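You operate a simulated robot arm through the tools that you are given. There is no shell and no other tool.

Carry out the task below with a simulated robot arm. There is one attempt and no reset: what you move stays moved.

TASK
Push the white fuse carrier to its contacts, test it on FUSE, bin it as shown and switch off.
Fine: good in green, blown in red.
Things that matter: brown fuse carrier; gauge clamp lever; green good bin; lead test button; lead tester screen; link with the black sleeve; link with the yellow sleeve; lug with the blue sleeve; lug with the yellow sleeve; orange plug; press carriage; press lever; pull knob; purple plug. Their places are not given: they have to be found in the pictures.

Only the result counts: the job must be done as asked and must still hold three seconds after the hand-in. Knocking over, shifting, dropping, spilling or breaking anything else fails it.

THE ROBOT
A 7-joint arm with a two-finger parallel gripper, fixed in place. Base frame: the origin is on the floor under the middle of its stand, x ahead of it, y to its left, z up; the work surface is at about z = 88. Lengths are in cm, angles in degrees, forces in N, time in s.
It reaches about 137.2 cm from its shoulder. Its first joint turns from -149.0 to 149.0 degrees. Payload 3.43 kg.
The TCP is the grasp point between the finger pads, 3 cm short of the fingertips. In the tool frame z runs along the fingers and y along their closing line. The gripper opens to 9.4 cm. The fingers are 2.8 cm wide and 1 cm thick; the gripper's body (5 by 9.6 cm) begins 5.5 cm behind the TCP.
Orientation is told as [roll, pitch, yaw] about the base's x, y, z axes, in that order, counted from this pose: with the fingers straight down and closing along the base's y, the tool's x points along the base's -x, its y along +y and its z along -z.

THE INTERFACE
- The arm moves only by the tool servo_tool. Its argument "series" is a list of rows, each a list of 3 entries, a list of its own where there are three numbers: the turn, a rotation vector about the tool's x, y, z in units of 4 degrees (1.0 is 4 degrees), then the shift along the tool's x, y, z in units of 40 mm (1.0 is 40 mm), then the gripper command, from -1 (shut) to 1 (fully open), values between in proportion. In form: [[[wx, wy, wz], [tx, ty, tz], fingers], ...]. A call has 1 to 20 rows; each row shifts and turns the commanded pose from where the row before left it, along the tool's axes as they then stand. A call with a number of a shift or a turn outside -1 to 1 is refused whole. A row lasts 0.2 s, in which the tool goes at most 5 cm and 8.6 degrees; a call with a longer step from one row to the next is refused whole, and so is a gripper value outside its range. A pose out of reach is approached as far as the arm can. The call stops where the force on the tool passes 40 N (or 10 N more than at its start, if that is more) or the arm is blocked; 0.2 s more then pass. The fingers move at their own pace (about 4.5 cm/s each) and stop on an object; they squeeze with about 24 N. The grip force told is the motor's: it shows also when the fingers shut on nothing. Time passes only in rows, and 0.2 s behind the last, so rows that do not move let the fingers close. The reply holds the time, the measured pose of the TCP, the force on the tool along the base axes, the opening and the grip force, in the units named above and with some noise, with the torque about the TCP (base axes, N m) and any sound that the robot's microphone picked up.
- Cameras (640 x 400 px; columns grow to the right, rows downward): "scene" is fixed at [5.2, 50.26, 161.25]; the picture's right is [0.67, -0.74, 0.00], its down [-0.50, -0.45, -0.74] and it looks along [0.55, 0.49, -0.68] (base axes); focal length 347 px, centre (320, 200). "wrist" rides on the gripper at [7.6, 1.4, -10.3] in the tool frame; the picture's right is [-0.18, 0.98, 0.00], its down [-0.75, -0.14, -0.64] and it looks along [-0.63, -0.12, 0.77] (tool axes); focal length 243 px, centre (320, 200).
- camera(camera): a new picture of that camera. No time passes.
- probe_pixels(camera, pixels): for up to 12 pixels [column, row] of the newest picture of that camera ("zoom" is the newest enlarged one), the place [x, y, z] in the base frame of the surface seen there, good to about 0.2 cm. No time passes.
- zoom(camera, box): a new picture of the part [left, top, right, bottom] of that camera's present view, enlarged. No time passes.
- close_job(): hands the job in; it is judged then, once.

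Leave the gripper open and the arm clear of the work at the hand-in unless told otherwise.

The tools are called after "Request:" by a JSON object that holds its "fn" and its "kwargs". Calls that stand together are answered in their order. servo_tool: Moves the arm, as the interface text tells. Its arguments: {"type":"object","properties":{"series":{"type":"array","items":{"type":"array"}}},"required":["series"]} The other tools are called the same way: camera (camera) takes a picture; probe_pixels (camera, pixels) gives the place of the surface under pixels of a picture; zoom (camera, box) takes an enlarged picture of a part of a camera's view; close_job () hands the job in.

At the start:

```text
time: 0.0
tool_pos: [39.42, 90.53, 120.25]
ee_rot: [0.0, 0.1, 0.0]
wrist_force: [0.4, 0.7, 0.1]
moment: [-0.02, -0.06, 0.02]
finger_gap: 9.41
grasp_force: 0.2
```

scene: 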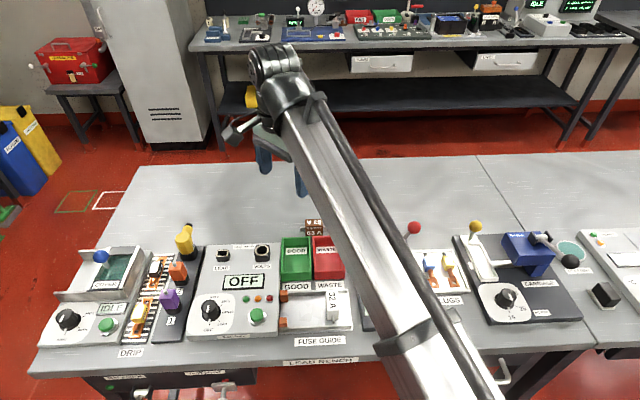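
wrist: 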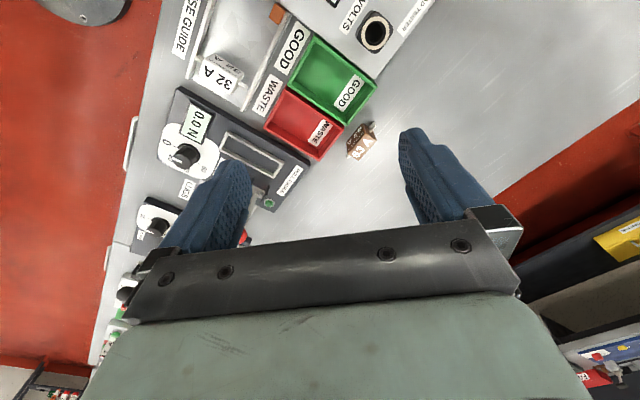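

I see the bench with a lead tester (dial, screen reading OFF, green button), the green and red bins, and the fuse guide with a white carrier. I'll zoom in on the area to look more closely.

Request:
{"fn": "zoom", "kwargs": {"camera": "scene", "box": [180, 210, 380, 370]}}

Request:
{"fn": "zoom", "kwargs": {"camera": "wrist", "box": [120, 0, 440, 220]}}

```text
2.50 times, centred on (280, 290) of scene
```

zoom: 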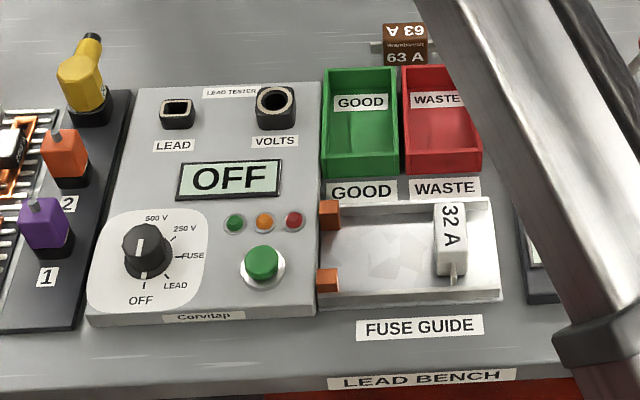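

```text
1.82 times, centred on (280, 110) of wrist
```

zoom: 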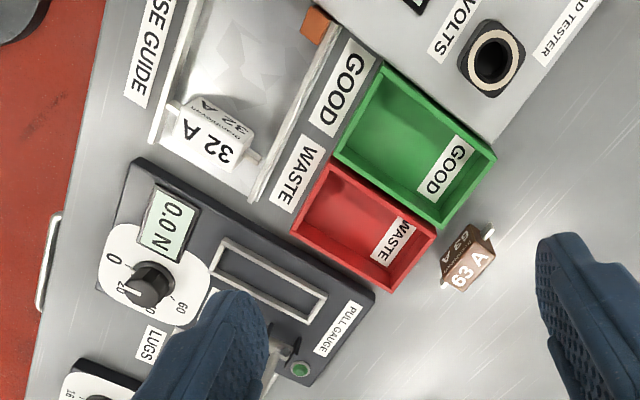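

The white 32 A carrier is at the right end of the fuse guide, and the copper contacts are at the left end. I'll probe the key points: carrier, contacts, rails, dial, button, bins.

Request:
{"fn": "zoom", "kwargs": {"camera": "scene", "box": [180, 210, 380, 370]}}

Request:
{"fn": "probe_pixels", "kwargs": {"camera": "zoom", "pixels": [[330, 205], [328, 272], [452, 207], [452, 240], [452, 265], [455, 275], [400, 245], [480, 203], [490, 292], [340, 298], [400, 205], [470, 245]]}}

Request:
{"fn": "probe_pixels", "kwargs": {"camera": "zoom", "pixels": [[147, 240], [147, 268], [125, 250], [172, 250], [261, 258], [261, 285], [230, 180], [360, 140], [440, 140], [395, 66], [325, 70], [480, 165]]}}

```text
2.50 times, centred on (280, 290) of scene
```

zoom: 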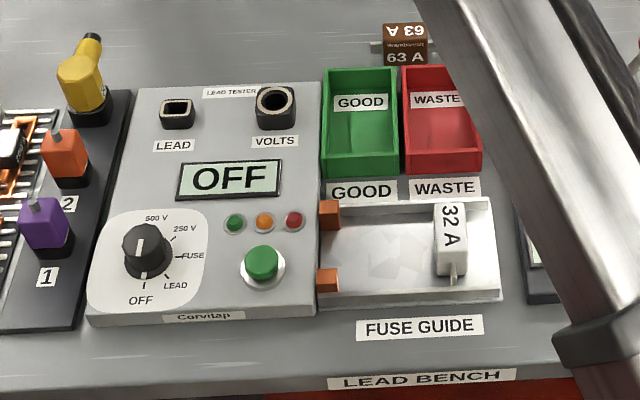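

```text
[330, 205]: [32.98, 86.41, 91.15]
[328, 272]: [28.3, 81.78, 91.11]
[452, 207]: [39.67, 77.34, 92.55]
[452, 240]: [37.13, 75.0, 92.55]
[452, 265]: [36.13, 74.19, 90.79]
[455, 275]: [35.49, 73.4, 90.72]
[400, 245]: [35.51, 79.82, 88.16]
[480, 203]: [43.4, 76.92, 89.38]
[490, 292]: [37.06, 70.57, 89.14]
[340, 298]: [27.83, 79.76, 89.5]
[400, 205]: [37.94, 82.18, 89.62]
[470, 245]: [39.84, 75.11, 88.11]
```

```text
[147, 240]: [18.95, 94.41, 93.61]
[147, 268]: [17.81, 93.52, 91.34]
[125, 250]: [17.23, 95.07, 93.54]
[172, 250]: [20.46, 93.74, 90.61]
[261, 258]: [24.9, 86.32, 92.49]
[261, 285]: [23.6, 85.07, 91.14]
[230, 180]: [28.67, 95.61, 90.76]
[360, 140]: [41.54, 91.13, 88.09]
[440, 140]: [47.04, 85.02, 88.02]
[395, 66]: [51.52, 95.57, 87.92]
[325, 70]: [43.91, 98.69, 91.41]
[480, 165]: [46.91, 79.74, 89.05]
```

The bench runs at 45° in the base frame: from the carrier to the contacts the direction is about (-0.707, +0.707). I'll turn the gripper +45° yaw so the fingers close along the guide, then look again.

Request:
{"fn": "servo_tool", "kwargs": {"series": [[[0, 0, -0.9375], [0, 0, 0], 1], [[0, 0, -0.9375], [0, 0, 0], 1], [[0, 0, -0.9375], [0, 0, 0], 1], [[0, 0, -0.9375], [0, 0, 0], 1], [[0, 0, -0.9375], [0, 0, 0], 1], [[0, 0, -0.9375], [0, 0, 0], 1], [[0, 0, -0.9375], [0, 0, 0], 1], [[0, 0, -0.9375], [0, 0, 0], 1], [[0, 0, -0.9375], [0, 0, 0], 1], [[0, 0, -0.9375], [0, 0, 0], 1], [[0, 0, -0.9375], [0, 0, 0], 1], [[0, 0, -0.9375], [0, 0, 0], 1]]}}

```text
time: 2.6
tool_pos: [39.46, 90.58, 120.45]
ee_rot: [0.0, 0.0, 45.2]
wrist_force: [0.5, -0.3, 0.2]
moment: [-0.01, -0.03, 0.02]
finger_gap: 9.41
grasp_force: 0.2
```

Now I'll move back (tool +x, toward the bench front) about 25 cm so that the wrist camera sees the tester and guide from the front.

Request:
{"fn": "servo_tool", "kwargs": {"series": [[[0, 0, 0], [0.9, 0, 0], 1], [[0, 0, 0], [0.9, 0, 0], 1], [[0, 0, 0], [0.9, 0, 0], 1], [[0, 0, 0], [0.9, 0, 0], 1], [[0, 0, 0], [0.9, 0, 0], 1], [[0, 0, 0], [0.9, 0, 0], 1], [[0, 0, 0], [0.9, 0, 0], 1], [[0, 0, 0], [0, 0, 0], 1]]}}

Request:
{"fn": "camera", "kwargs": {"camera": "wrist"}}

Request:
{"fn": "camera", "kwargs": {"camera": "scene"}}

```text
time: 4.4
tool_pos: [22.04, 74.16, 117.08]
ee_rot: [0.6, -0.8, 45.0]
wrist_force: [-0.7, -0.9, 0.3]
moment: [0.01, -0.04, -0.01]
finger_gap: 9.38
grasp_force: 0.0
out of reach, approached as far as the arm can: row 5, 6, 7
```

```text
taken
```

wrist: 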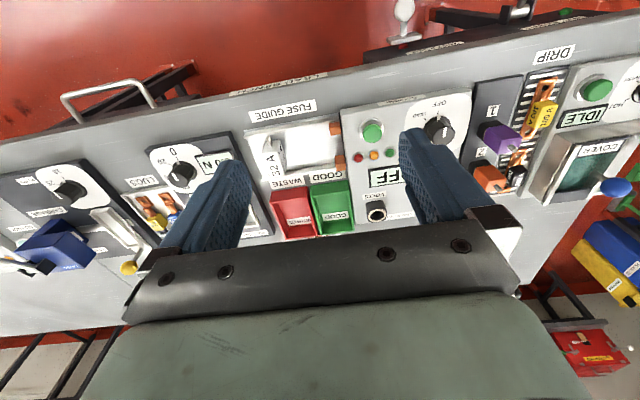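

```text
taken
```

scene: 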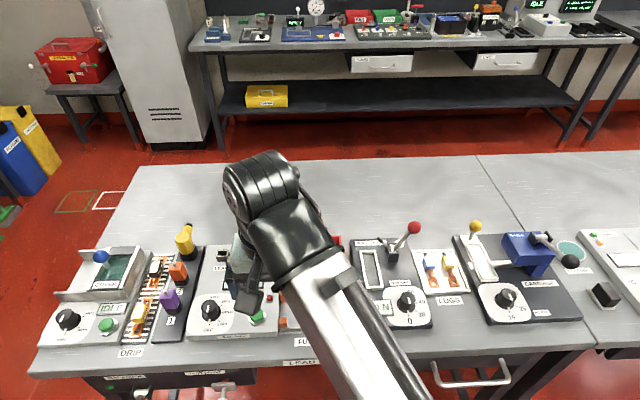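

The wrist view has the bench front at the top and the +guide direction (towards contacts) to the right. That pose was at the reach limit (too close in), so I'll keep a bit further out. I'll zoom in on the guide and tester now.

Request:
{"fn": "zoom", "kwargs": {"camera": "wrist", "box": [230, 80, 490, 240]}}

```text
2.46 times, centred on (360, 160) of wrist
```

zoom: 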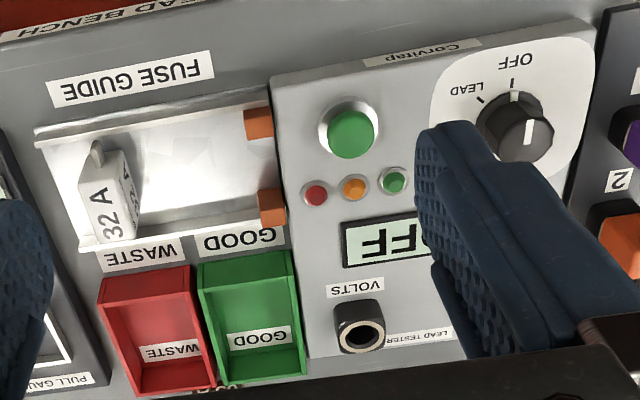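

I'll zoom in on the dial from the scene camera to read its mark and positions.

Request:
{"fn": "zoom", "kwargs": {"camera": "scene", "box": [185, 285, 245, 345]}}

Request:
{"fn": "zoom", "kwargs": {"camera": "wrist", "box": [400, 80, 500, 160]}}

```text
6.67 times, centred on (215, 315) of scene
```

zoom: 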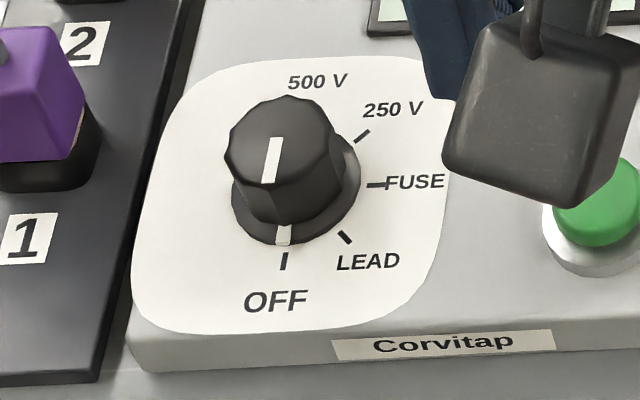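

```text
5.00 times, centred on (450, 120) of wrist
```

zoom: 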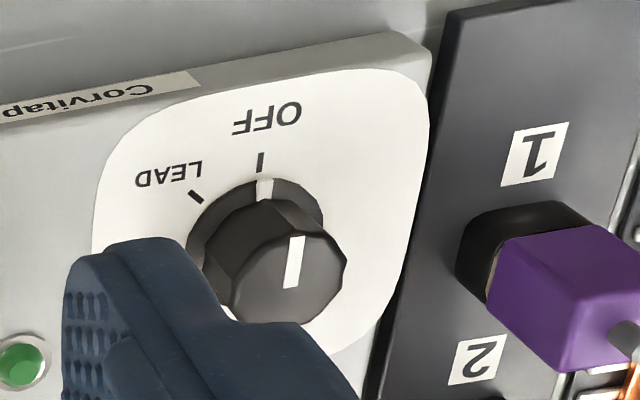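

The dial points to OFF, with LEAD, FUSE, 250 V and 500 V following counter-clockwise. I'll probe the tick marks and the knob cap for exact geometry.

Request:
{"fn": "zoom", "kwargs": {"camera": "scene", "box": [185, 285, 245, 345]}}

Request:
{"fn": "probe_pixels", "kwargs": {"camera": "zoom", "pixels": [[284, 262], [345, 237], [377, 185], [362, 135], [284, 232], [278, 140], [268, 182], [284, 98], [228, 155], [335, 150], [240, 215], [355, 190]]}}

```text
6.67 times, centred on (215, 315) of scene
```

zoom: 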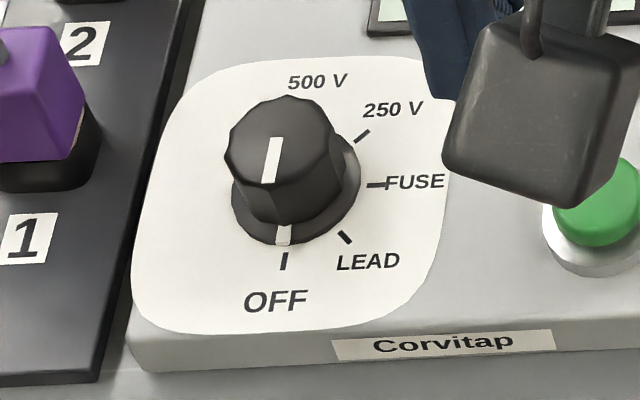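

```text
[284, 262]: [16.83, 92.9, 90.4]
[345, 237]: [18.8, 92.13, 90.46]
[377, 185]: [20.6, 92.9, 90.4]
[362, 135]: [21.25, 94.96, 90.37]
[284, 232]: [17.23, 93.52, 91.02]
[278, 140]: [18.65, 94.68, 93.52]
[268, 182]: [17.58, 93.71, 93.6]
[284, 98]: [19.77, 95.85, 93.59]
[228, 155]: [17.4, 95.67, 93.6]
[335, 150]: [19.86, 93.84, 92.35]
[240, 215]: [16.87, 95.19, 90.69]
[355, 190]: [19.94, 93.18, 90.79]
```

Dial centre works out to about (18.7, 94.8), cap top z≈93.6, FUSE is 90° counter-clockwise from OFF. I'll check the heights of neighbours (purple, orange and yellow plugs), and the carrier's extents.

Request:
{"fn": "zoom", "kwargs": {"camera": "scene", "box": [125, 215, 225, 345]}}

Request:
{"fn": "probe_pixels", "kwargs": {"camera": "scene", "pixels": [[168, 290], [178, 296], [169, 305], [178, 262], [187, 268], [186, 228], [186, 236], [190, 300], [192, 250], [100, 257]]}}

Request:
{"fn": "zoom", "kwargs": {"camera": "wrist", "box": [235, 100, 355, 190]}}

```text
3.08 times, centred on (175, 280) of scene
```

zoom: 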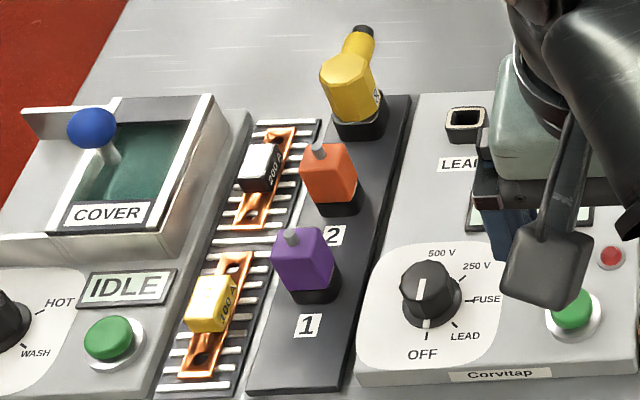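

```text
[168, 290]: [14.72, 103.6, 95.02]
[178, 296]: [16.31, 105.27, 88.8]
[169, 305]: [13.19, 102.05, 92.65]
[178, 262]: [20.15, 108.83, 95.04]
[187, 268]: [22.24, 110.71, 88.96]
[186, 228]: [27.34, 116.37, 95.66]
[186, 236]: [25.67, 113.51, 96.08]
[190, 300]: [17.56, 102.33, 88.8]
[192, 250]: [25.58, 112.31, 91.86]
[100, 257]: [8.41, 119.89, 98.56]
```

```text
4.44 times, centred on (295, 145) of wrist
```

zoom: 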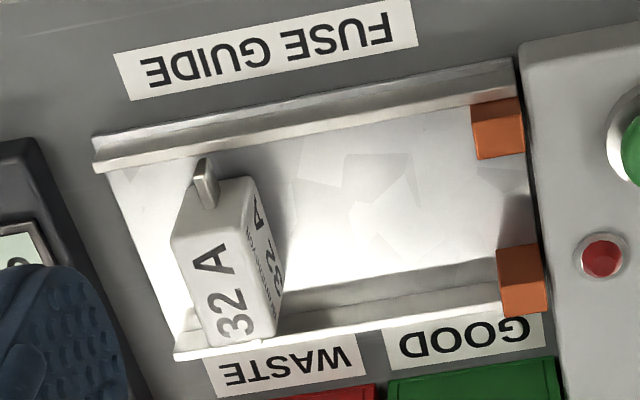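

I'll probe the carrier, contacts and rails from this wrist zoom for precise extents.

Request:
{"fn": "probe_pixels", "kwargs": {"camera": "zoom", "pixels": [[205, 165], [203, 200], [248, 182], [195, 230], [235, 300], [182, 215], [225, 335], [500, 110], [500, 150], [520, 255], [475, 145], [505, 285]]}}

Request:
{"fn": "probe_pixels", "kwargs": {"camera": "wrist", "pixels": [[371, 133], [371, 125], [362, 154], [373, 154], [388, 154], [330, 207], [300, 205], [330, 180], [440, 130]]}}

```text
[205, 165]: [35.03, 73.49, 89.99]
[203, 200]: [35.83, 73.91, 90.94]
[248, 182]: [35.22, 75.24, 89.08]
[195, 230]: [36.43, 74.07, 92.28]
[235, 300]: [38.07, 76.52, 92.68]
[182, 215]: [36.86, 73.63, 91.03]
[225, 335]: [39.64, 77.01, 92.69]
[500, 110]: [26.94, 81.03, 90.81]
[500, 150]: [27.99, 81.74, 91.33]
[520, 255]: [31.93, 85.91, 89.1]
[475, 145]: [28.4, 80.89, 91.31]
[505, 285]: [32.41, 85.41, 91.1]
```

```text
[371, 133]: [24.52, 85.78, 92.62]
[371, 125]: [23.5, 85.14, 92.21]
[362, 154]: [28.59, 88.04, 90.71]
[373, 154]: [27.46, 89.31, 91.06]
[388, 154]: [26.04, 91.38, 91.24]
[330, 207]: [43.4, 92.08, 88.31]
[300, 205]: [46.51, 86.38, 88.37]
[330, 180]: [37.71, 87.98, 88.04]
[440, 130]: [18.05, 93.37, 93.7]
```

The carrier body is centred near (37.9, 76.0) in the base frame, with blades between the rails, about 9.7 cm from the contacts. I'll shut the gripper and move back over the guide at height, checking the pose.

Request:
{"fn": "servo_tool", "kwargs": {"series": [[[0, 0, 0], [-0.9, 0, 0], -1], [[0, 0, 0], [-0.9, 0, 0], -1], [[0, 0, 0], [-0.9, 0, 0], -1], [[0, 0, 0], [0, -0.9, 0], -1], [[0, 0, 0], [0, -0.9, 0], -1], [[0, 0, 0], [0, -0.9, 0], -1], [[0, 0, 0], [0, -0.3, 0.5], -1], [[0, 0, 0], [0, 0, 0.8], -1], [[0, 0, 0], [0, 0, 0.8], -1], [[0, 0, 0], [0, 0, 0], -1]]}}

```text
time: 6.6
tool_pos: [37.89, 73.55, 108.73]
ee_rot: [0.0, 0.0, 44.9]
wrist_force: [0.8, -0.2, -0.1]
moment: [0.02, 0.0, -0.01]
finger_gap: 0.01
grasp_force: 24.1
```

The pose is reachable with correct orientation. I'll shift to behind the carrier (a≈23.6, b≈80.5), and lower to z≈98, then check with the pictures.

Request:
{"fn": "servo_tool", "kwargs": {"series": [[[0, 0, 0], [-0.4375, -0.405, 0], -1], [[0, 0, 0], [0, 0, 0.9], -1], [[0, 0, 0], [0, 0, 0.9], -1], [[0, 0, 0], [0, 0, 0.9], -1], [[0, 0, 0], [0, 0, 0], -1]]}}

Request:
{"fn": "camera", "kwargs": {"camera": "wrist"}}

Request:
{"fn": "camera", "kwargs": {"camera": "scene"}}

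```text
time: 7.8
tool_pos: [40.63, 73.72, 97.71]
ee_rot: [0.1, 0.0, 45.1]
wrist_force: [-0.4, -0.2, 0.0]
moment: [0.02, 0.01, 0.01]
finger_gap: 0.01
grasp_force: 23.5
```

```text
taken
```

wrist: 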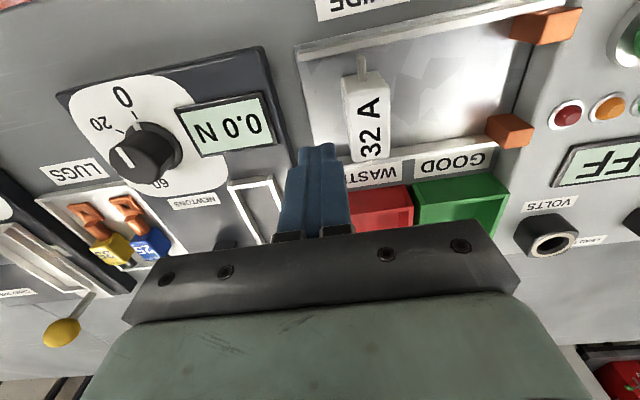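

```text
taken
```

scene: 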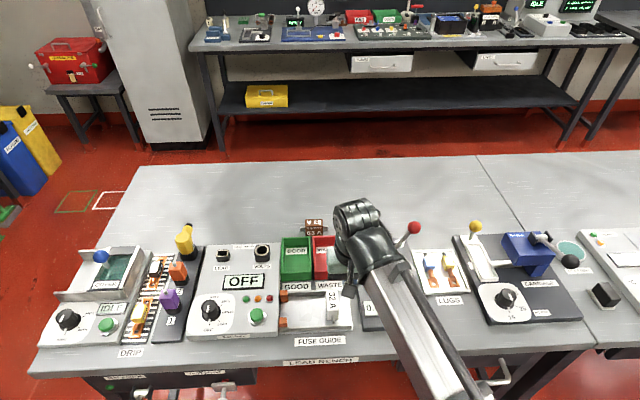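

I'm behind the carrier. Before lowering I'll check the height and place of the gauge clamp lever with the red knob at scene (413,228) and the gauge parts, to make sure the gripper body clears them.

Request:
{"fn": "probe_pixels", "kwargs": {"camera": "scene", "pixels": [[413, 228], [403, 243], [333, 313], [326, 318], [370, 310], [340, 290], [333, 297]]}}

Request:
{"fn": "probe_pixels", "kwargs": {"camera": "wrist", "pixels": [[225, 243], [240, 190], [265, 180], [235, 215], [355, 100], [385, 100], [365, 140], [345, 120], [270, 60], [360, 62], [145, 145], [510, 30]]}}

Request:
{"fn": "zoom", "kwargs": {"camera": "wrist", "box": [160, 20, 460, 260]}}

```text
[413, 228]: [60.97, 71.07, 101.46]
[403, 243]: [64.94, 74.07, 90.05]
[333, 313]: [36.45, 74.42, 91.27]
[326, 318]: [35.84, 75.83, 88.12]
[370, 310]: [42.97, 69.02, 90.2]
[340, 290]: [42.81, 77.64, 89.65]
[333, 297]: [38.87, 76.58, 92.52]
```

```text
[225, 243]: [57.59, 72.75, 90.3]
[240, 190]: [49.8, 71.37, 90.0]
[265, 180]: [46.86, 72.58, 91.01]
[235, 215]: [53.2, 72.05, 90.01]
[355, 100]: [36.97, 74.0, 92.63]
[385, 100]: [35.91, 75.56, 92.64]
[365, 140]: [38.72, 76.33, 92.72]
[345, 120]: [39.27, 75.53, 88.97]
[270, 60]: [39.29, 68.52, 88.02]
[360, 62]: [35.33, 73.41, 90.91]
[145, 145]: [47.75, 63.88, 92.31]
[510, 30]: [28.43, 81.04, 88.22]
```

```text
1.67 times, centred on (310, 140) of wrist
```

zoom: 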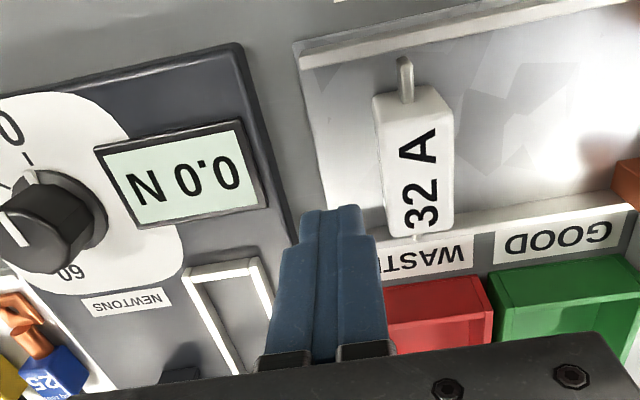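

I'll probe the gauge's near edge and table gap where the fingertips come down.

Request:
{"fn": "probe_pixels", "kwargs": {"camera": "wrist", "pixels": [[286, 150], [292, 155], [298, 150], [290, 130], [300, 130], [310, 130], [325, 140], [335, 150], [283, 130]]}}

```text
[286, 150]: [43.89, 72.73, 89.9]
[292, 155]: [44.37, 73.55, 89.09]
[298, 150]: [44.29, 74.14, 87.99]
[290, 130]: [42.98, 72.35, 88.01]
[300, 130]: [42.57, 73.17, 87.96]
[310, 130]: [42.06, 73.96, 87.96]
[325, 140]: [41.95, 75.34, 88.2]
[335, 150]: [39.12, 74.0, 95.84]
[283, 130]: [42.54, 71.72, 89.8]
```

The gap is clear (gauge edge at a≈20.5, carrier face at a≈25.7, fingers 22.4–24.4). Lowering to TCP z≈91.9.

Request:
{"fn": "servo_tool", "kwargs": {"series": [[[0, 0, 0], [0.08, 0, 0.5], -1], [[0, 0, 0], [0, 0, 0.5], -1], [[0, 0, 0], [0, 0, 0.45], -1], [[0, 0, 0], [0, 0, 0], -1]]}}

Request:
{"fn": "camera", "kwargs": {"camera": "wrist"}}

```text
time: 8.8
tool_pos: [40.46, 73.39, 92.24]
ee_rot: [0.1, 0.1, 45.0]
wrist_force: [0.7, 0.3, 0.2]
moment: [0.04, -0.02, 0.02]
finger_gap: 0.03
grasp_force: 24.4
```

```text
taken
```

wrist: 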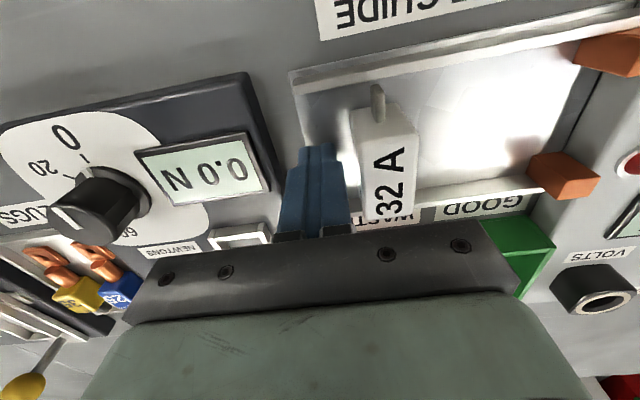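

Fingers are beside the carrier at mid-width. Now I'll push along tool +y (toward the contacts), slowly, about 9 cm first.

Request:
{"fn": "servo_tool", "kwargs": {"series": [[[0, 0, 0], [0, 0.15, 0], -1], [[0, 0, 0], [0, 0.15, 0], -1], [[0, 0, 0], [0, 0.15, 0], -1], [[0, 0, 0], [0, 0.15, 0], -1], [[0, 0, 0], [0, 0.15, 0], -1], [[0, 0, 0], [0, 0.15, 0], -1], [[0, 0, 0], [0, 0.15, 0], -1], [[0, 0, 0], [0, 0.15, 0], -1], [[0, 0, 0], [0, 0.15, 0], -1], [[0, 0, 0], [0, 0.15, 0], -1], [[0, 0, 0], [0, 0.15, 0], -1], [[0, 0, 0], [0, 0.15, 0], -1], [[0, 0, 0], [0, 0.15, 0], -1], [[0, 0, 0], [0, 0.15, 0], -1], [[0, 0, 0], [0, 0.15, 0], -1], [[0, 0, 0], [0, 0, 0], -1]]}}

Request:
{"fn": "camera", "kwargs": {"camera": "wrist"}}

Request:
{"fn": "zoom", "kwargs": {"camera": "scene", "box": [250, 230, 380, 350]}}

```text
time: 12.2
tool_pos: [34.08, 79.71, 92.0]
ee_rot: [0.0, 0.0, 45.0]
wrist_force: [-0.6, -0.7, -0.2]
moment: [0.0, 0.01, 0.01]
finger_gap: 0.0
grasp_force: 23.8
```

```text
taken
```

wrist: 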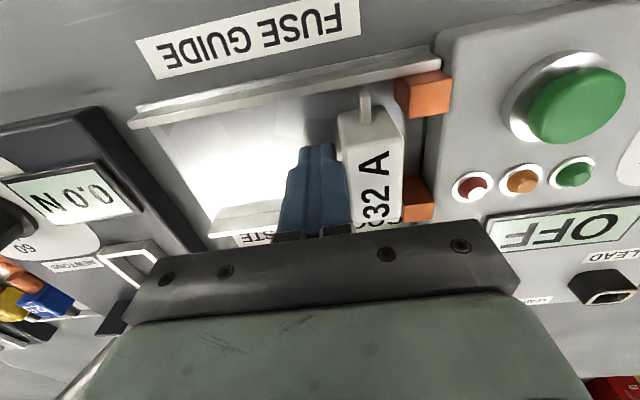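

```text
3.33 times, centred on (315, 290) of scene
```

zoom: 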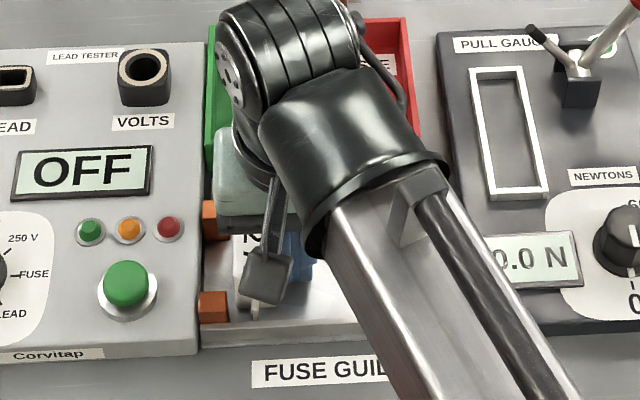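

The carrier is sliding straight, with about 2 cm to go. I'll continue in finer steps.

Request:
{"fn": "servo_tool", "kwargs": {"series": [[[0, 0, 0], [0, 0.08, 0], -1], [[0, 0, 0], [0, 0.08, 0], -1], [[0, 0, 0], [0, 0.08, 0], -1], [[0, 0, 0], [0, 0.08, 0], -1], [[0, 0, 0], [0, 0.08, 0], -1], [[0, 0, 0], [0, 0, 0], -1]]}}

Request:
{"fn": "zoom", "kwargs": {"camera": "wrist", "box": [260, 50, 460, 240]}}

```text
time: 13.6
tool_pos: [32.86, 80.81, 92.04]
ee_rot: [0.0, 0.0, 44.9]
wrist_force: [0.6, -0.9, -0.1]
moment: [-0.03, 0.02, 0.03]
finger_gap: 0.0
grasp_force: 24.2
```

```text
2.11 times, centred on (360, 145) of wrist
```

zoom: 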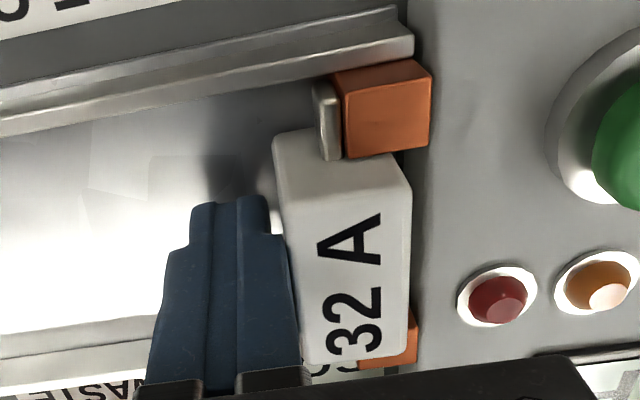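

The blade is nearly at the copper block. Continue with millimetre steps until the force shows contact.

Request:
{"fn": "servo_tool", "kwargs": {"series": [[[0, 0, 0], [0, 0.03, 0], -1], [[0, 0, 0], [0, 0.03, 0], -1], [[0, 0, 0], [0, 0.03, 0], -1], [[0, 0, 0], [0, 0, 0], -1]]}}

Request:
{"fn": "zoom", "kwargs": {"camera": "wrist", "box": [260, 50, 460, 240]}}

```text
time: 14.6
tool_pos: [32.69, 80.85, 92.13]
ee_rot: [-0.2, 0.0, 44.8]
wrist_force: [16.1, -20.4, 5.7]
moment: [0.08, 0.11, 0.06]
finger_gap: 0.01
grasp_force: 23.9
```

```text
2.11 times, centred on (360, 145) of wrist
```

zoom: 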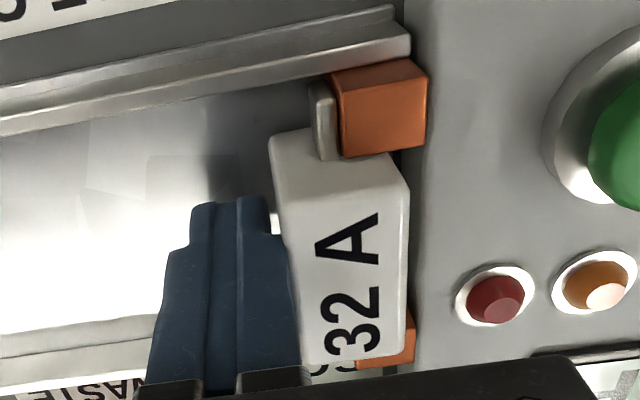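

The contacts now resist with about 26 N, so the carrier is seated. I'll back off the fingers gently and lift up.

Request:
{"fn": "servo_tool", "kwargs": {"series": [[[0, 0, 0], [0, -0.05, 0], -1], [[0, 0, 0], [0, -0.1, 0], -1], [[0, 0, 0], [0, -0.2, 0], -1], [[0, 0, 0], [0, 0, 0.0], -1], [[0, 0, 0], [0, 0, -0.5], -1], [[0, 0, 0], [0, 0, -0.7], -1], [[0, 0, 0], [0, 0, -0.8], -1], [[0, 0, 0], [0, 0, -0.5], -1], [[0, 0, 0], [0, 0, 0], -1]]}}

Request:
{"fn": "camera", "kwargs": {"camera": "wrist"}}

Request:
{"fn": "zoom", "kwargs": {"camera": "wrist", "box": [300, 20, 480, 200]}}

```text
time: 16.6
tool_pos: [33.58, 80.02, 102.1]
ee_rot: [0.0, 0.0, 45.1]
wrist_force: [-0.4, -0.9, -0.5]
moment: [-0.02, 0.02, -0.02]
finger_gap: 0.0
grasp_force: 23.9
```

```text
taken
```

wrist: 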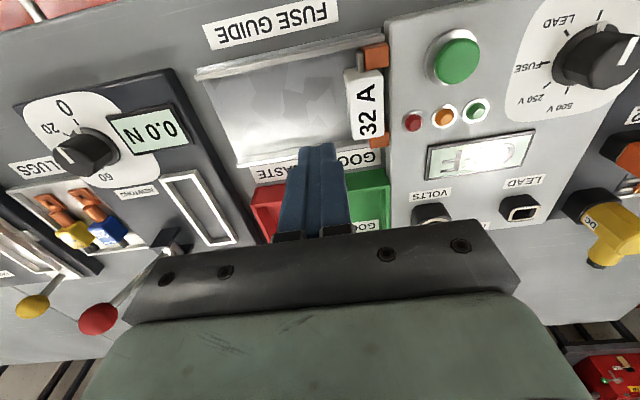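

```text
2.22 times, centred on (390, 110) of wrist
```

zoom: 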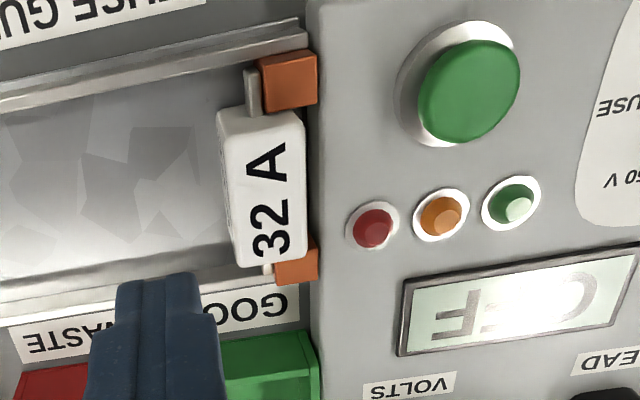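

Both blades touch the copper blocks. Next is the dial: I'll travel at z≈102 to over the dial centre (18.7, 94.8), opening the fingers to about 5.5 cm, then look.

Request:
{"fn": "servo_tool", "kwargs": {"series": [[[0, 0, 0], [0.02, 0.8, 0], 0.17], [[0, 0, 0], [0, 0.9, 0], 0.17], [[0, 0, 0], [0, 0.9, 0], 0.17], [[0, 0, 0], [0, 0.9, 0], 0.17], [[0, 0, 0], [0, 0.9, 0], 0.17], [[0, 0, 0], [0, 0.84, 0], 0.17], [[0, 0, 0], [0, 0, 0], 0.17], [[0, 0, 0], [0, 0, 0], 0.17]]}}

Request:
{"fn": "camera", "kwargs": {"camera": "wrist"}}

Request:
{"fn": "camera", "kwargs": {"camera": "scene"}}

```text
time: 18.4
tool_pos: [18.53, 94.85, 101.97]
ee_rot: [-0.1, 0.0, 45.1]
wrist_force: [0.1, -0.2, 0.9]
moment: [0.03, -0.01, 0.01]
finger_gap: 5.48
grasp_force: 0.0
```

```text
taken
```

wrist: 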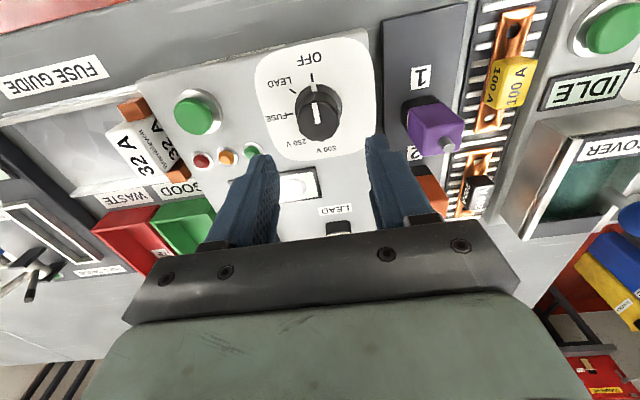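

```text
taken
```

scene: 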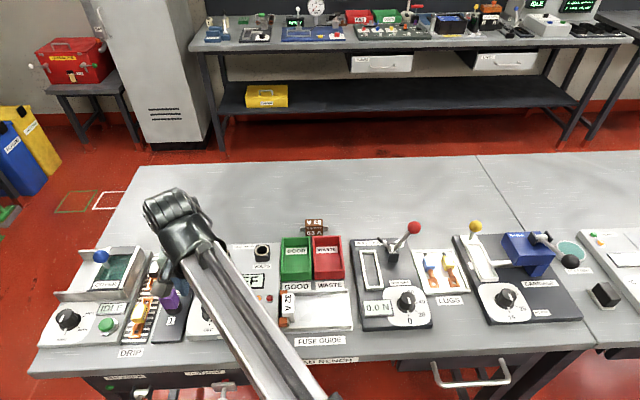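

The knob is between the fingers below. I'll zoom in and probe the cap to refine the centre.

Request:
{"fn": "zoom", "kwargs": {"camera": "wrist", "box": [250, 40, 390, 170]}}

Request:
{"fn": "probe_pixels", "kwargs": {"camera": "wrist", "pixels": [[318, 118], [318, 128], [303, 120], [335, 120], [318, 106], [318, 136], [300, 120], [338, 120]]}}

```text
3.08 times, centred on (320, 105) of wrist
```

zoom: 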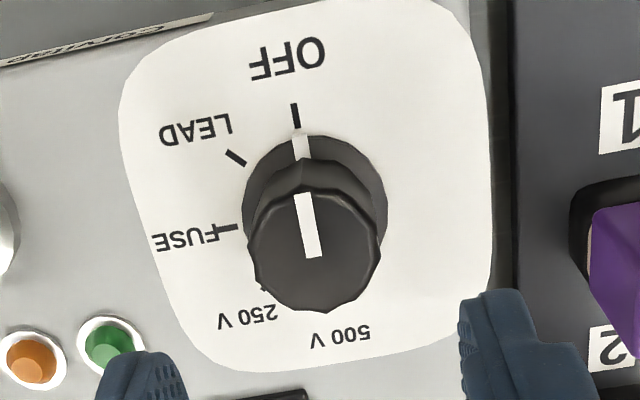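

```text
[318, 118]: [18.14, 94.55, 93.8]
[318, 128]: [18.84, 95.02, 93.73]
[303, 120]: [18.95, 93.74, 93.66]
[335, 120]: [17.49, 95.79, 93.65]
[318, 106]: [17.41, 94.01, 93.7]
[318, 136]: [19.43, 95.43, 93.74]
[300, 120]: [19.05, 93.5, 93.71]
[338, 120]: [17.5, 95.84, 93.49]
```

Centre agrees within 0.1–0.2 cm. I'll lower to TCP z≈94.5 (tips just above the skirt) with fingers open.

Request:
{"fn": "servo_tool", "kwargs": {"series": [[[0, 0, 0], [0, 0, 0.6], 0.17], [[0, 0, 0], [0, 0, 0.6], 0.17], [[0, 0, 0], [0, 0, 0.4], 0.17], [[0, 0, 0], [0, 0, 0.25], 0.17], [[0, 0, 0], [0, 0, 0], 0.17]]}}

Request:
{"fn": "camera", "kwargs": {"camera": "wrist"}}

```text
time: 19.6
tool_pos: [18.66, 95.03, 94.78]
ee_rot: [-0.1, 0.0, 45.0]
wrist_force: [-0.1, 0.3, 0.3]
moment: [-0.01, 0.02, 0.01]
finger_gap: 5.5
grasp_force: 0.0
```

```text
taken
```

wrist: 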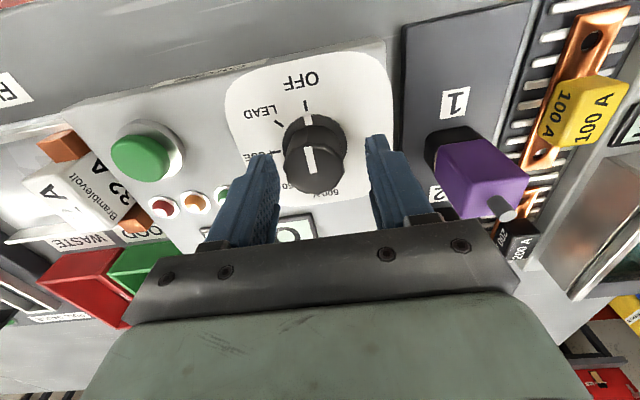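

Small correction (−0.15 cm along, 0.24 cm forward, 0.2 cm down), then close on the knob.

Request:
{"fn": "servo_tool", "kwargs": {"series": [[[0, 0, 0], [0.06, -0.04, 0.05], 0.17], [[0, 0, 0], [0, 0, 0], 0.17], [[0, 0, 0], [0, 0, 0], -0.2], [[0, 0, 0], [0, 0, 0], -1], [[0, 0, 0], [0, 0, 0], -1], [[0, 0, 0], [0, 0, 0], -1]]}}

```text
time: 21.0
tool_pos: [18.59, 94.65, 94.52]
ee_rot: [0.0, 0.0, 45.1]
wrist_force: [0.3, 0.8, -0.4]
moment: [-0.23, -0.21, 0.02]
finger_gap: 3.36
grasp_force: 44.7
```

Gripped (3.36 cm). Now I'll turn +45° counter-clockwise (to LEAD) first, and check.

Request:
{"fn": "servo_tool", "kwargs": {"series": [[[0, 0, -0.9375], [0, 0, 0], -1], [[0, 0, -0.9375], [0, 0, 0], -1], [[0, 0, -0.9375], [0, 0, 0], -1], [[0, 0, -0.9375], [0, 0, 0], -1], [[0, 0, -0.9375], [0, 0, 0], -1], [[0, 0, -0.9375], [0, 0, 0], -1], [[0, 0, -0.9375], [0, 0, 0], -1], [[0, 0, -0.9375], [0, 0, 0], -1], [[0, 0, -0.9375], [0, 0, 0], -1], [[0, 0, -0.9375], [0, 0, 0], -1], [[0, 0, -0.9375], [0, 0, 0], -1], [[0, 0, -0.9375], [0, 0, 0], -1]]}}

Request:
{"fn": "camera", "kwargs": {"camera": "wrist"}}

```text
time: 23.7
tool_pos: [18.6, 94.68, 94.62]
ee_rot: [0.1, -0.2, 90.2]
wrist_force: [-4.4, -1.1, 1.9]
moment: [-0.05, -0.68, -0.02]
finger_gap: 3.37
grasp_force: 45.3
stopped in row 12: the force on the tool passed its limit at 40 N (the readings are from after the stop); the commanded pose is now the measured one
```

```text
taken
```

wrist: 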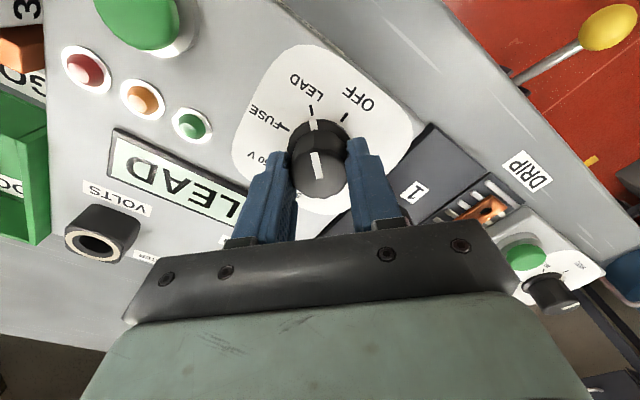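

The screen reads LEAD, so the dial turns with the grip. The force limit trip appears to be the detent. I'll continue another 45° to FUSE.

Request:
{"fn": "servo_tool", "kwargs": {"series": [[[0, 0, -0.75], [0, 0, 0], -1], [[0, 0, -0.75], [0, 0, 0], -1], [[0, 0, -0.75], [0, 0, 0], -1], [[0, 0, -0.75], [0, 0, 0], -1], [[0, 0, -0.75], [0, 0, 0], -1], [[0, 0, -0.75], [0, 0, 0], -1], [[0, 0, -0.75], [0, 0, 0], -1], [[0, 0, -0.75], [0, 0, 0], -1], [[0, 0, -0.75], [0, 0, 0], -1], [[0, 0, -0.75], [0, 0, 0], -1], [[0, 0, -0.75], [0, 0, 0], -1], [[0, 0, -0.75], [0, 0, 0], -1], [[0, 0, -0.75], [0, 0, 0], -1], [[0, 0, -0.75], [0, 0, 0], -1], [[0, 0, -0.75], [0, 0, 0], -1]]}}

Request:
{"fn": "camera", "kwargs": {"camera": "wrist"}}

```text
time: 26.9
tool_pos: [18.54, 94.68, 94.53]
ee_rot: [-0.1, -0.3, 135.2]
wrist_force: [-15.8, -3.2, 8.3]
moment: [-1.41, 0.19, -0.04]
finger_gap: 3.39
grasp_force: 44.9
```

```text
taken
```

wrist: 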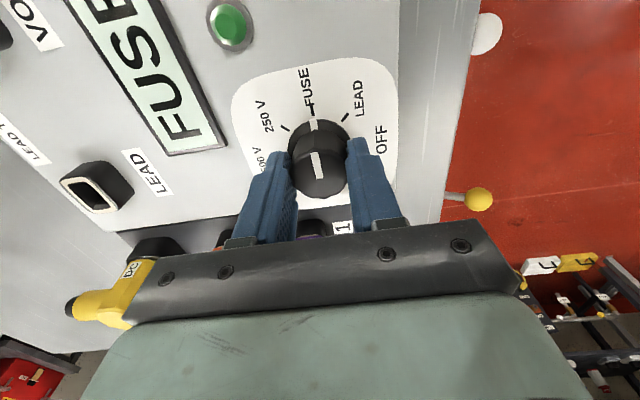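

The screen reads FUSE. I'll release the knob and lift straight up, then check the dial.

Request:
{"fn": "servo_tool", "kwargs": {"series": [[[0, 0, 0], [0, 0, 0], 0.17], [[0, 0, 0], [0, 0, 0], 0.17], [[0, 0, 0], [0, 0, 0], 0.17], [[0, 0, 0], [0, 0, -0.4], 0.17], [[0, 0, 0], [0, 0, -0.7], 0.17], [[0, 0, 0], [0, 0, -0.8], 0.17], [[0, 0, 0], [0, 0, 0], 0.17]]}}

Request:
{"fn": "camera", "kwargs": {"camera": "wrist"}}

Request:
{"fn": "camera", "kwargs": {"camera": "scene"}}

```text
time: 28.5
tool_pos: [18.64, 94.57, 102.37]
ee_rot: [-0.1, -0.2, 135.2]
wrist_force: [1.1, 0.1, 0.3]
moment: [-0.02, 0.02, -0.01]
finger_gap: 5.52
grasp_force: 0.0
```

```text
taken
```

wrist: 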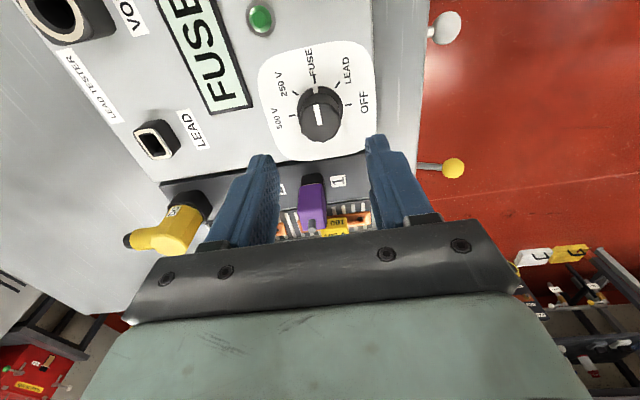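

```text
taken
```

scene: 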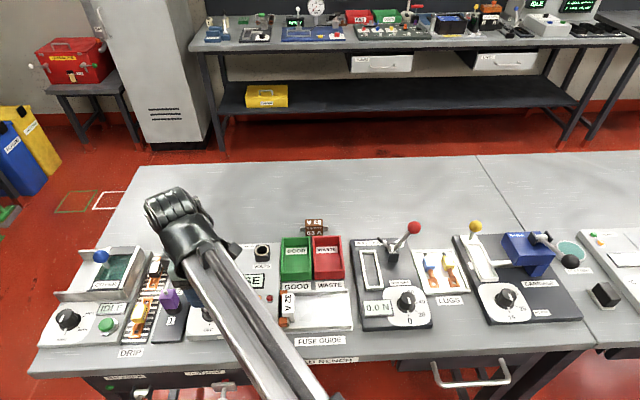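

The dial points to FUSE. Next I'll close the fingers and move over the green test button (about (24.7, 86.0), top z≈92.6), keeping this yaw so the wrist camera sees the lamps and screen.

Request:
{"fn": "servo_tool", "kwargs": {"series": [[[0, 0, 0], [0.65, 0.11, 0], -1], [[0, 0, 0], [0.65, 0.11, 0], -1], [[0, 0, 0], [0.65, 0.11, 0], -1], [[0, 0, 0], [0.635, 0.11, 0], -1], [[0, 0, 0], [0, 0, 0], -1], [[0, 0, 0], [0, 0, 0.5], -1], [[0, 0, 0], [0, 0, 0.5], -1], [[0, 0, 0], [0, 0, 0], -1]]}}

Request:
{"fn": "camera", "kwargs": {"camera": "wrist"}}

Request:
{"fn": "camera", "kwargs": {"camera": "scene"}}

```text
time: 30.3
tool_pos: [24.73, 85.9, 97.98]
ee_rot: [0.0, -0.2, 135.1]
wrist_force: [0.0, -0.8, 0.3]
moment: [-0.02, 0.01, 0.01]
finger_gap: 0.0
grasp_force: 24.4
```

```text
taken
```

wrist: 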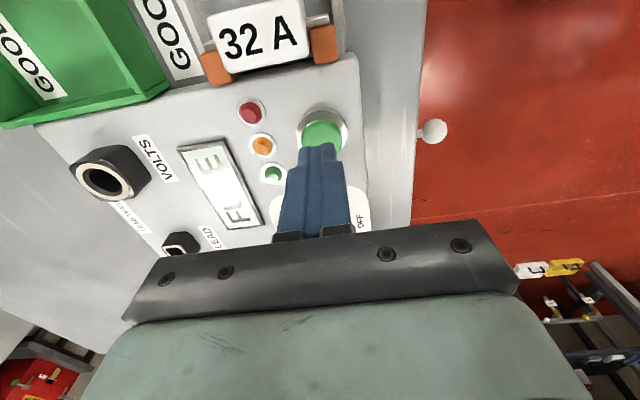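

```text
taken
```

scene: 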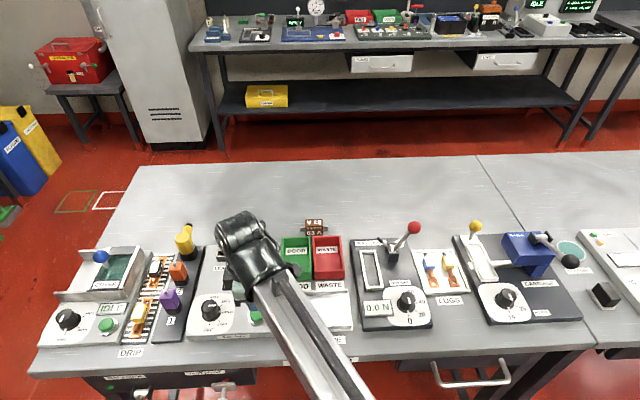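

The fingers are just above the button; lamps and screen "FUSE" are visible. I'll probe the button cap to verify centring.

Request:
{"fn": "zoom", "kwargs": {"camera": "wrist", "box": [220, 80, 380, 190]}}

Request:
{"fn": "probe_pixels", "kwargs": {"camera": "wrist", "pixels": [[322, 125], [322, 132], [310, 135], [335, 135], [322, 108], [300, 130], [346, 130], [322, 140]]}}

```text
3.64 times, centred on (300, 135) of wrist
```

zoom: 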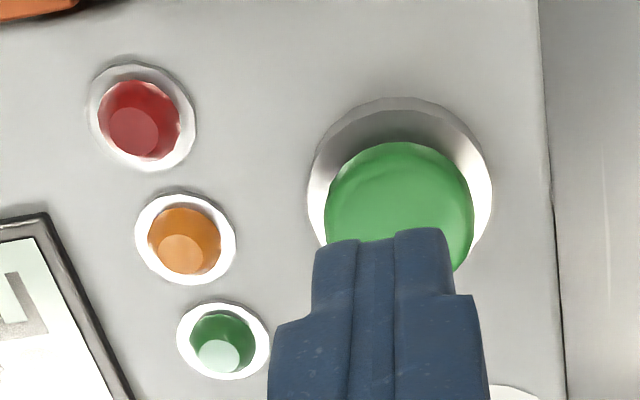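

```text
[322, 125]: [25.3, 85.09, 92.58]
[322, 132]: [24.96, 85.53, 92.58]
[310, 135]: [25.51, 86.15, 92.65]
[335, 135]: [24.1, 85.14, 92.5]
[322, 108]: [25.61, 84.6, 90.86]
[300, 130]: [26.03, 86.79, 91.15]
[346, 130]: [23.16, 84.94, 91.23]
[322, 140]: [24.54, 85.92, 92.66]
```

Centred on the button. I'll press down gently in small steps and hold briefly.

Request:
{"fn": "servo_tool", "kwargs": {"series": [[[0, 0, 0], [0, 0, 0.3], -1], [[0, 0, 0], [0, 0, 0.2], -1], [[0, 0, 0], [0, 0, 0.05], -1], [[0, 0, 0], [0, 0, 0.05], -1], [[0, 0, 0], [0, 0, 0.05], -1], [[0, 0, 0], [0, 0, 0.04], -1], [[0, 0, 0], [0, 0, 0], -1]]}}

Request:
{"fn": "camera", "kwargs": {"camera": "wrist"}}

```text
time: 31.9
tool_pos: [24.65, 85.94, 95.22]
ee_rot: [-0.2, -0.2, 135.1]
wrist_force: [0.1, 1.4, 3.0]
moment: [0.05, -0.03, 0.02]
finger_gap: 0.0
grasp_force: 23.7
```

```text
taken
```

wrist: 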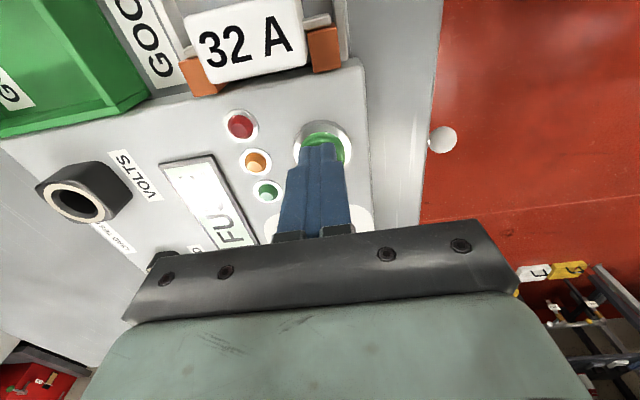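

Contact has begun (3 N) but no reading yet. I'll press a few mm further.

Request:
{"fn": "servo_tool", "kwargs": {"series": [[[0, 0, 0], [0, 0, 0.04], -1], [[0, 0, 0], [0, 0, 0.04], -1], [[0, 0, 0], [0, 0, 0.04], -1], [[0, 0, 0], [0, 0, 0], -1]]}}

Request:
{"fn": "camera", "kwargs": {"camera": "wrist"}}

Request:
{"fn": "zoom", "kwargs": {"camera": "wrist", "box": [140, 90, 360, 250]}}

```text
time: 32.9
tool_pos: [24.65, 86.04, 94.87]
ee_rot: [0.0, -0.3, 135.2]
wrist_force: [1.8, -1.6, 3.5]
moment: [-0.05, -0.1, 0.0]
finger_gap: 0.02
grasp_force: 23.8
heard: click
```

```text
taken
```

wrist: 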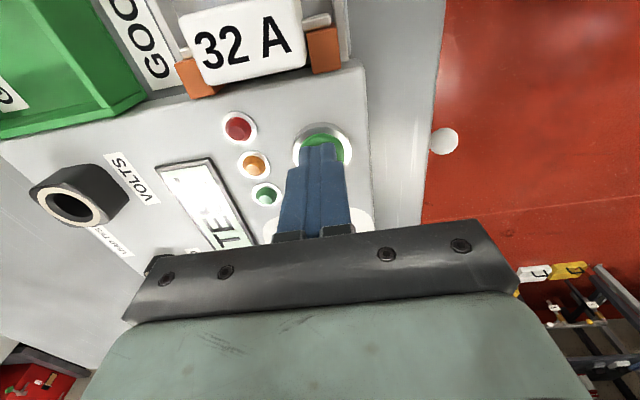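

```text
2.50 times, centred on (250, 170) of wrist
```

zoom: 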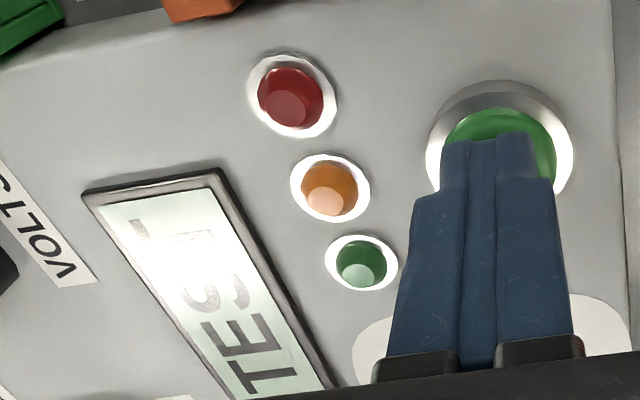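

A click was heard and the screen shows TEST. I'll hold a couple of seconds and look for the result.

Request:
{"fn": "servo_tool", "kwargs": {"series": [[[0, 0, 0], [0, 0, 0], -1], [[0, 0, 0], [0, 0, 0], -1], [[0, 0, 0], [0, 0, 0], -1], [[0, 0, 0], [0, 0, 0], -1], [[0, 0, 0], [0, 0, 0], -1]]}}

Request:
{"fn": "zoom", "kwargs": {"camera": "wrist", "box": [140, 90, 360, 250]}}

```text
time: 34.1
tool_pos: [24.62, 86.06, 94.82]
ee_rot: [0.0, -0.2, 135.1]
wrist_force: [-0.3, -1.1, 4.4]
moment: [-0.08, -0.07, -0.01]
finger_gap: 0.0
grasp_force: 23.9
```

```text
2.50 times, centred on (250, 170) of wrist
```

zoom: 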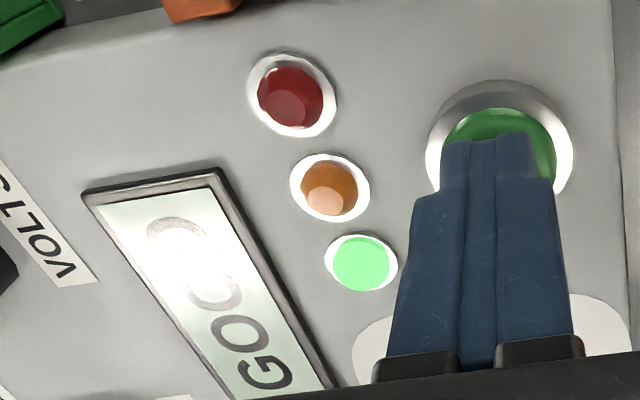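

The green lamp is lit and the screen reads GOOD. I'll release the button, lift, and confirm with the pictures.

Request:
{"fn": "servo_tool", "kwargs": {"series": [[[0, 0, 0], [0, 0, -0.2], -1], [[0, 0, 0], [0, 0, -0.5], -1], [[0, 0, 0], [0, 0, -0.8], -1], [[0, 0, 0], [0, 0, -0.8], -1], [[0, 0, 0], [0, 0, 0], -1]]}}

Request:
{"fn": "camera", "kwargs": {"camera": "wrist"}}

Request:
{"fn": "camera", "kwargs": {"camera": "scene"}}

```text
time: 35.3
tool_pos: [24.68, 85.88, 104.18]
ee_rot: [-0.2, -0.2, 135.1]
wrist_force: [-0.4, 0.6, -0.4]
moment: [-0.02, 0.01, 0.0]
finger_gap: 0.0
grasp_force: 24.2
```

```text
taken
```

wrist: 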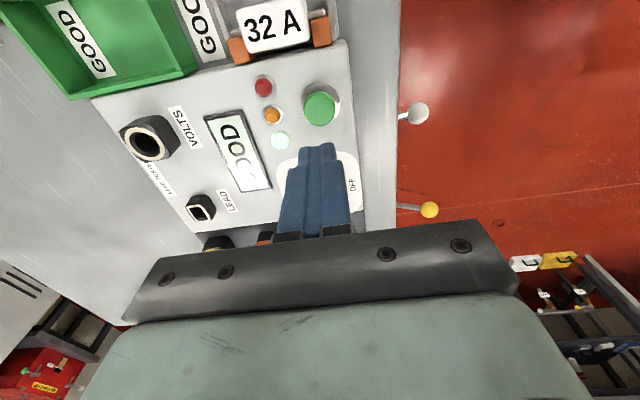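

```text
taken
```

scene: 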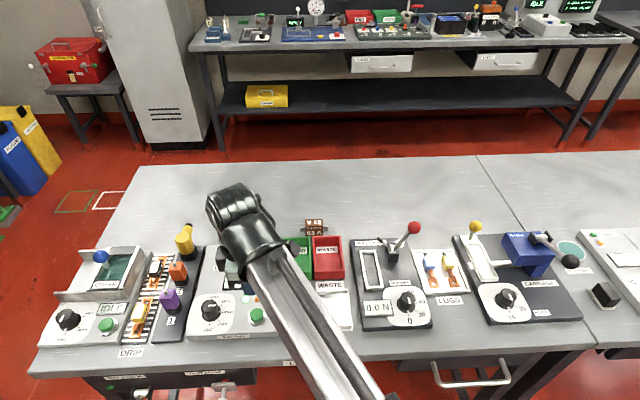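

GOOD confirmed with the green lamp. Now I'll rotate back to yaw 45° to be able to grip the carrier by its long sides.

Request:
{"fn": "servo_tool", "kwargs": {"series": [[[0, 0, 1], [0, 0, 0], -1], [[0, 0, 1], [0, 0, 0], -1], [[0, 0, 1], [0, 0, 0], -1], [[0, 0, 1], [0, 0, 0], -1], [[0, 0, 1], [0, 0, 0], -1], [[0, 0, 1], [0, 0, 0], -1], [[0, 0, 1], [0, 0, 0], -1], [[0, 0, 1], [0, 0, 0], -1], [[0, 0, 1], [0, 0, 0], -1], [[0, 0, 1], [0, 0, 0], -1], [[0, 0, 1], [0, 0, 0], -1], [[0, 0, 1], [0, 0, 0], -1], [[0, 0, 1], [0, 0, 0], -1], [[0, 0, 1], [0, 0, 0], -1], [[0, 0, 1], [0, 0, 0], -1], [[0, 0, 1], [0, 0, 0], -1], [[0, 0, 1], [0, 0, 0], -1], [[0, 0, 1], [0, 0, 0], -1], [[0, 0, 1], [0, 0, 0], -1], [[0, 0, 1], [0, 0, 0], -1]]}}

```text
time: 39.5
tool_pos: [24.72, 86.01, 103.99]
ee_rot: [0.1, -0.1, 55.0]
wrist_force: [0.4, -0.3, -1.6]
moment: [0.03, 0.0, -0.02]
finger_gap: 0.0
grasp_force: 24.0
```

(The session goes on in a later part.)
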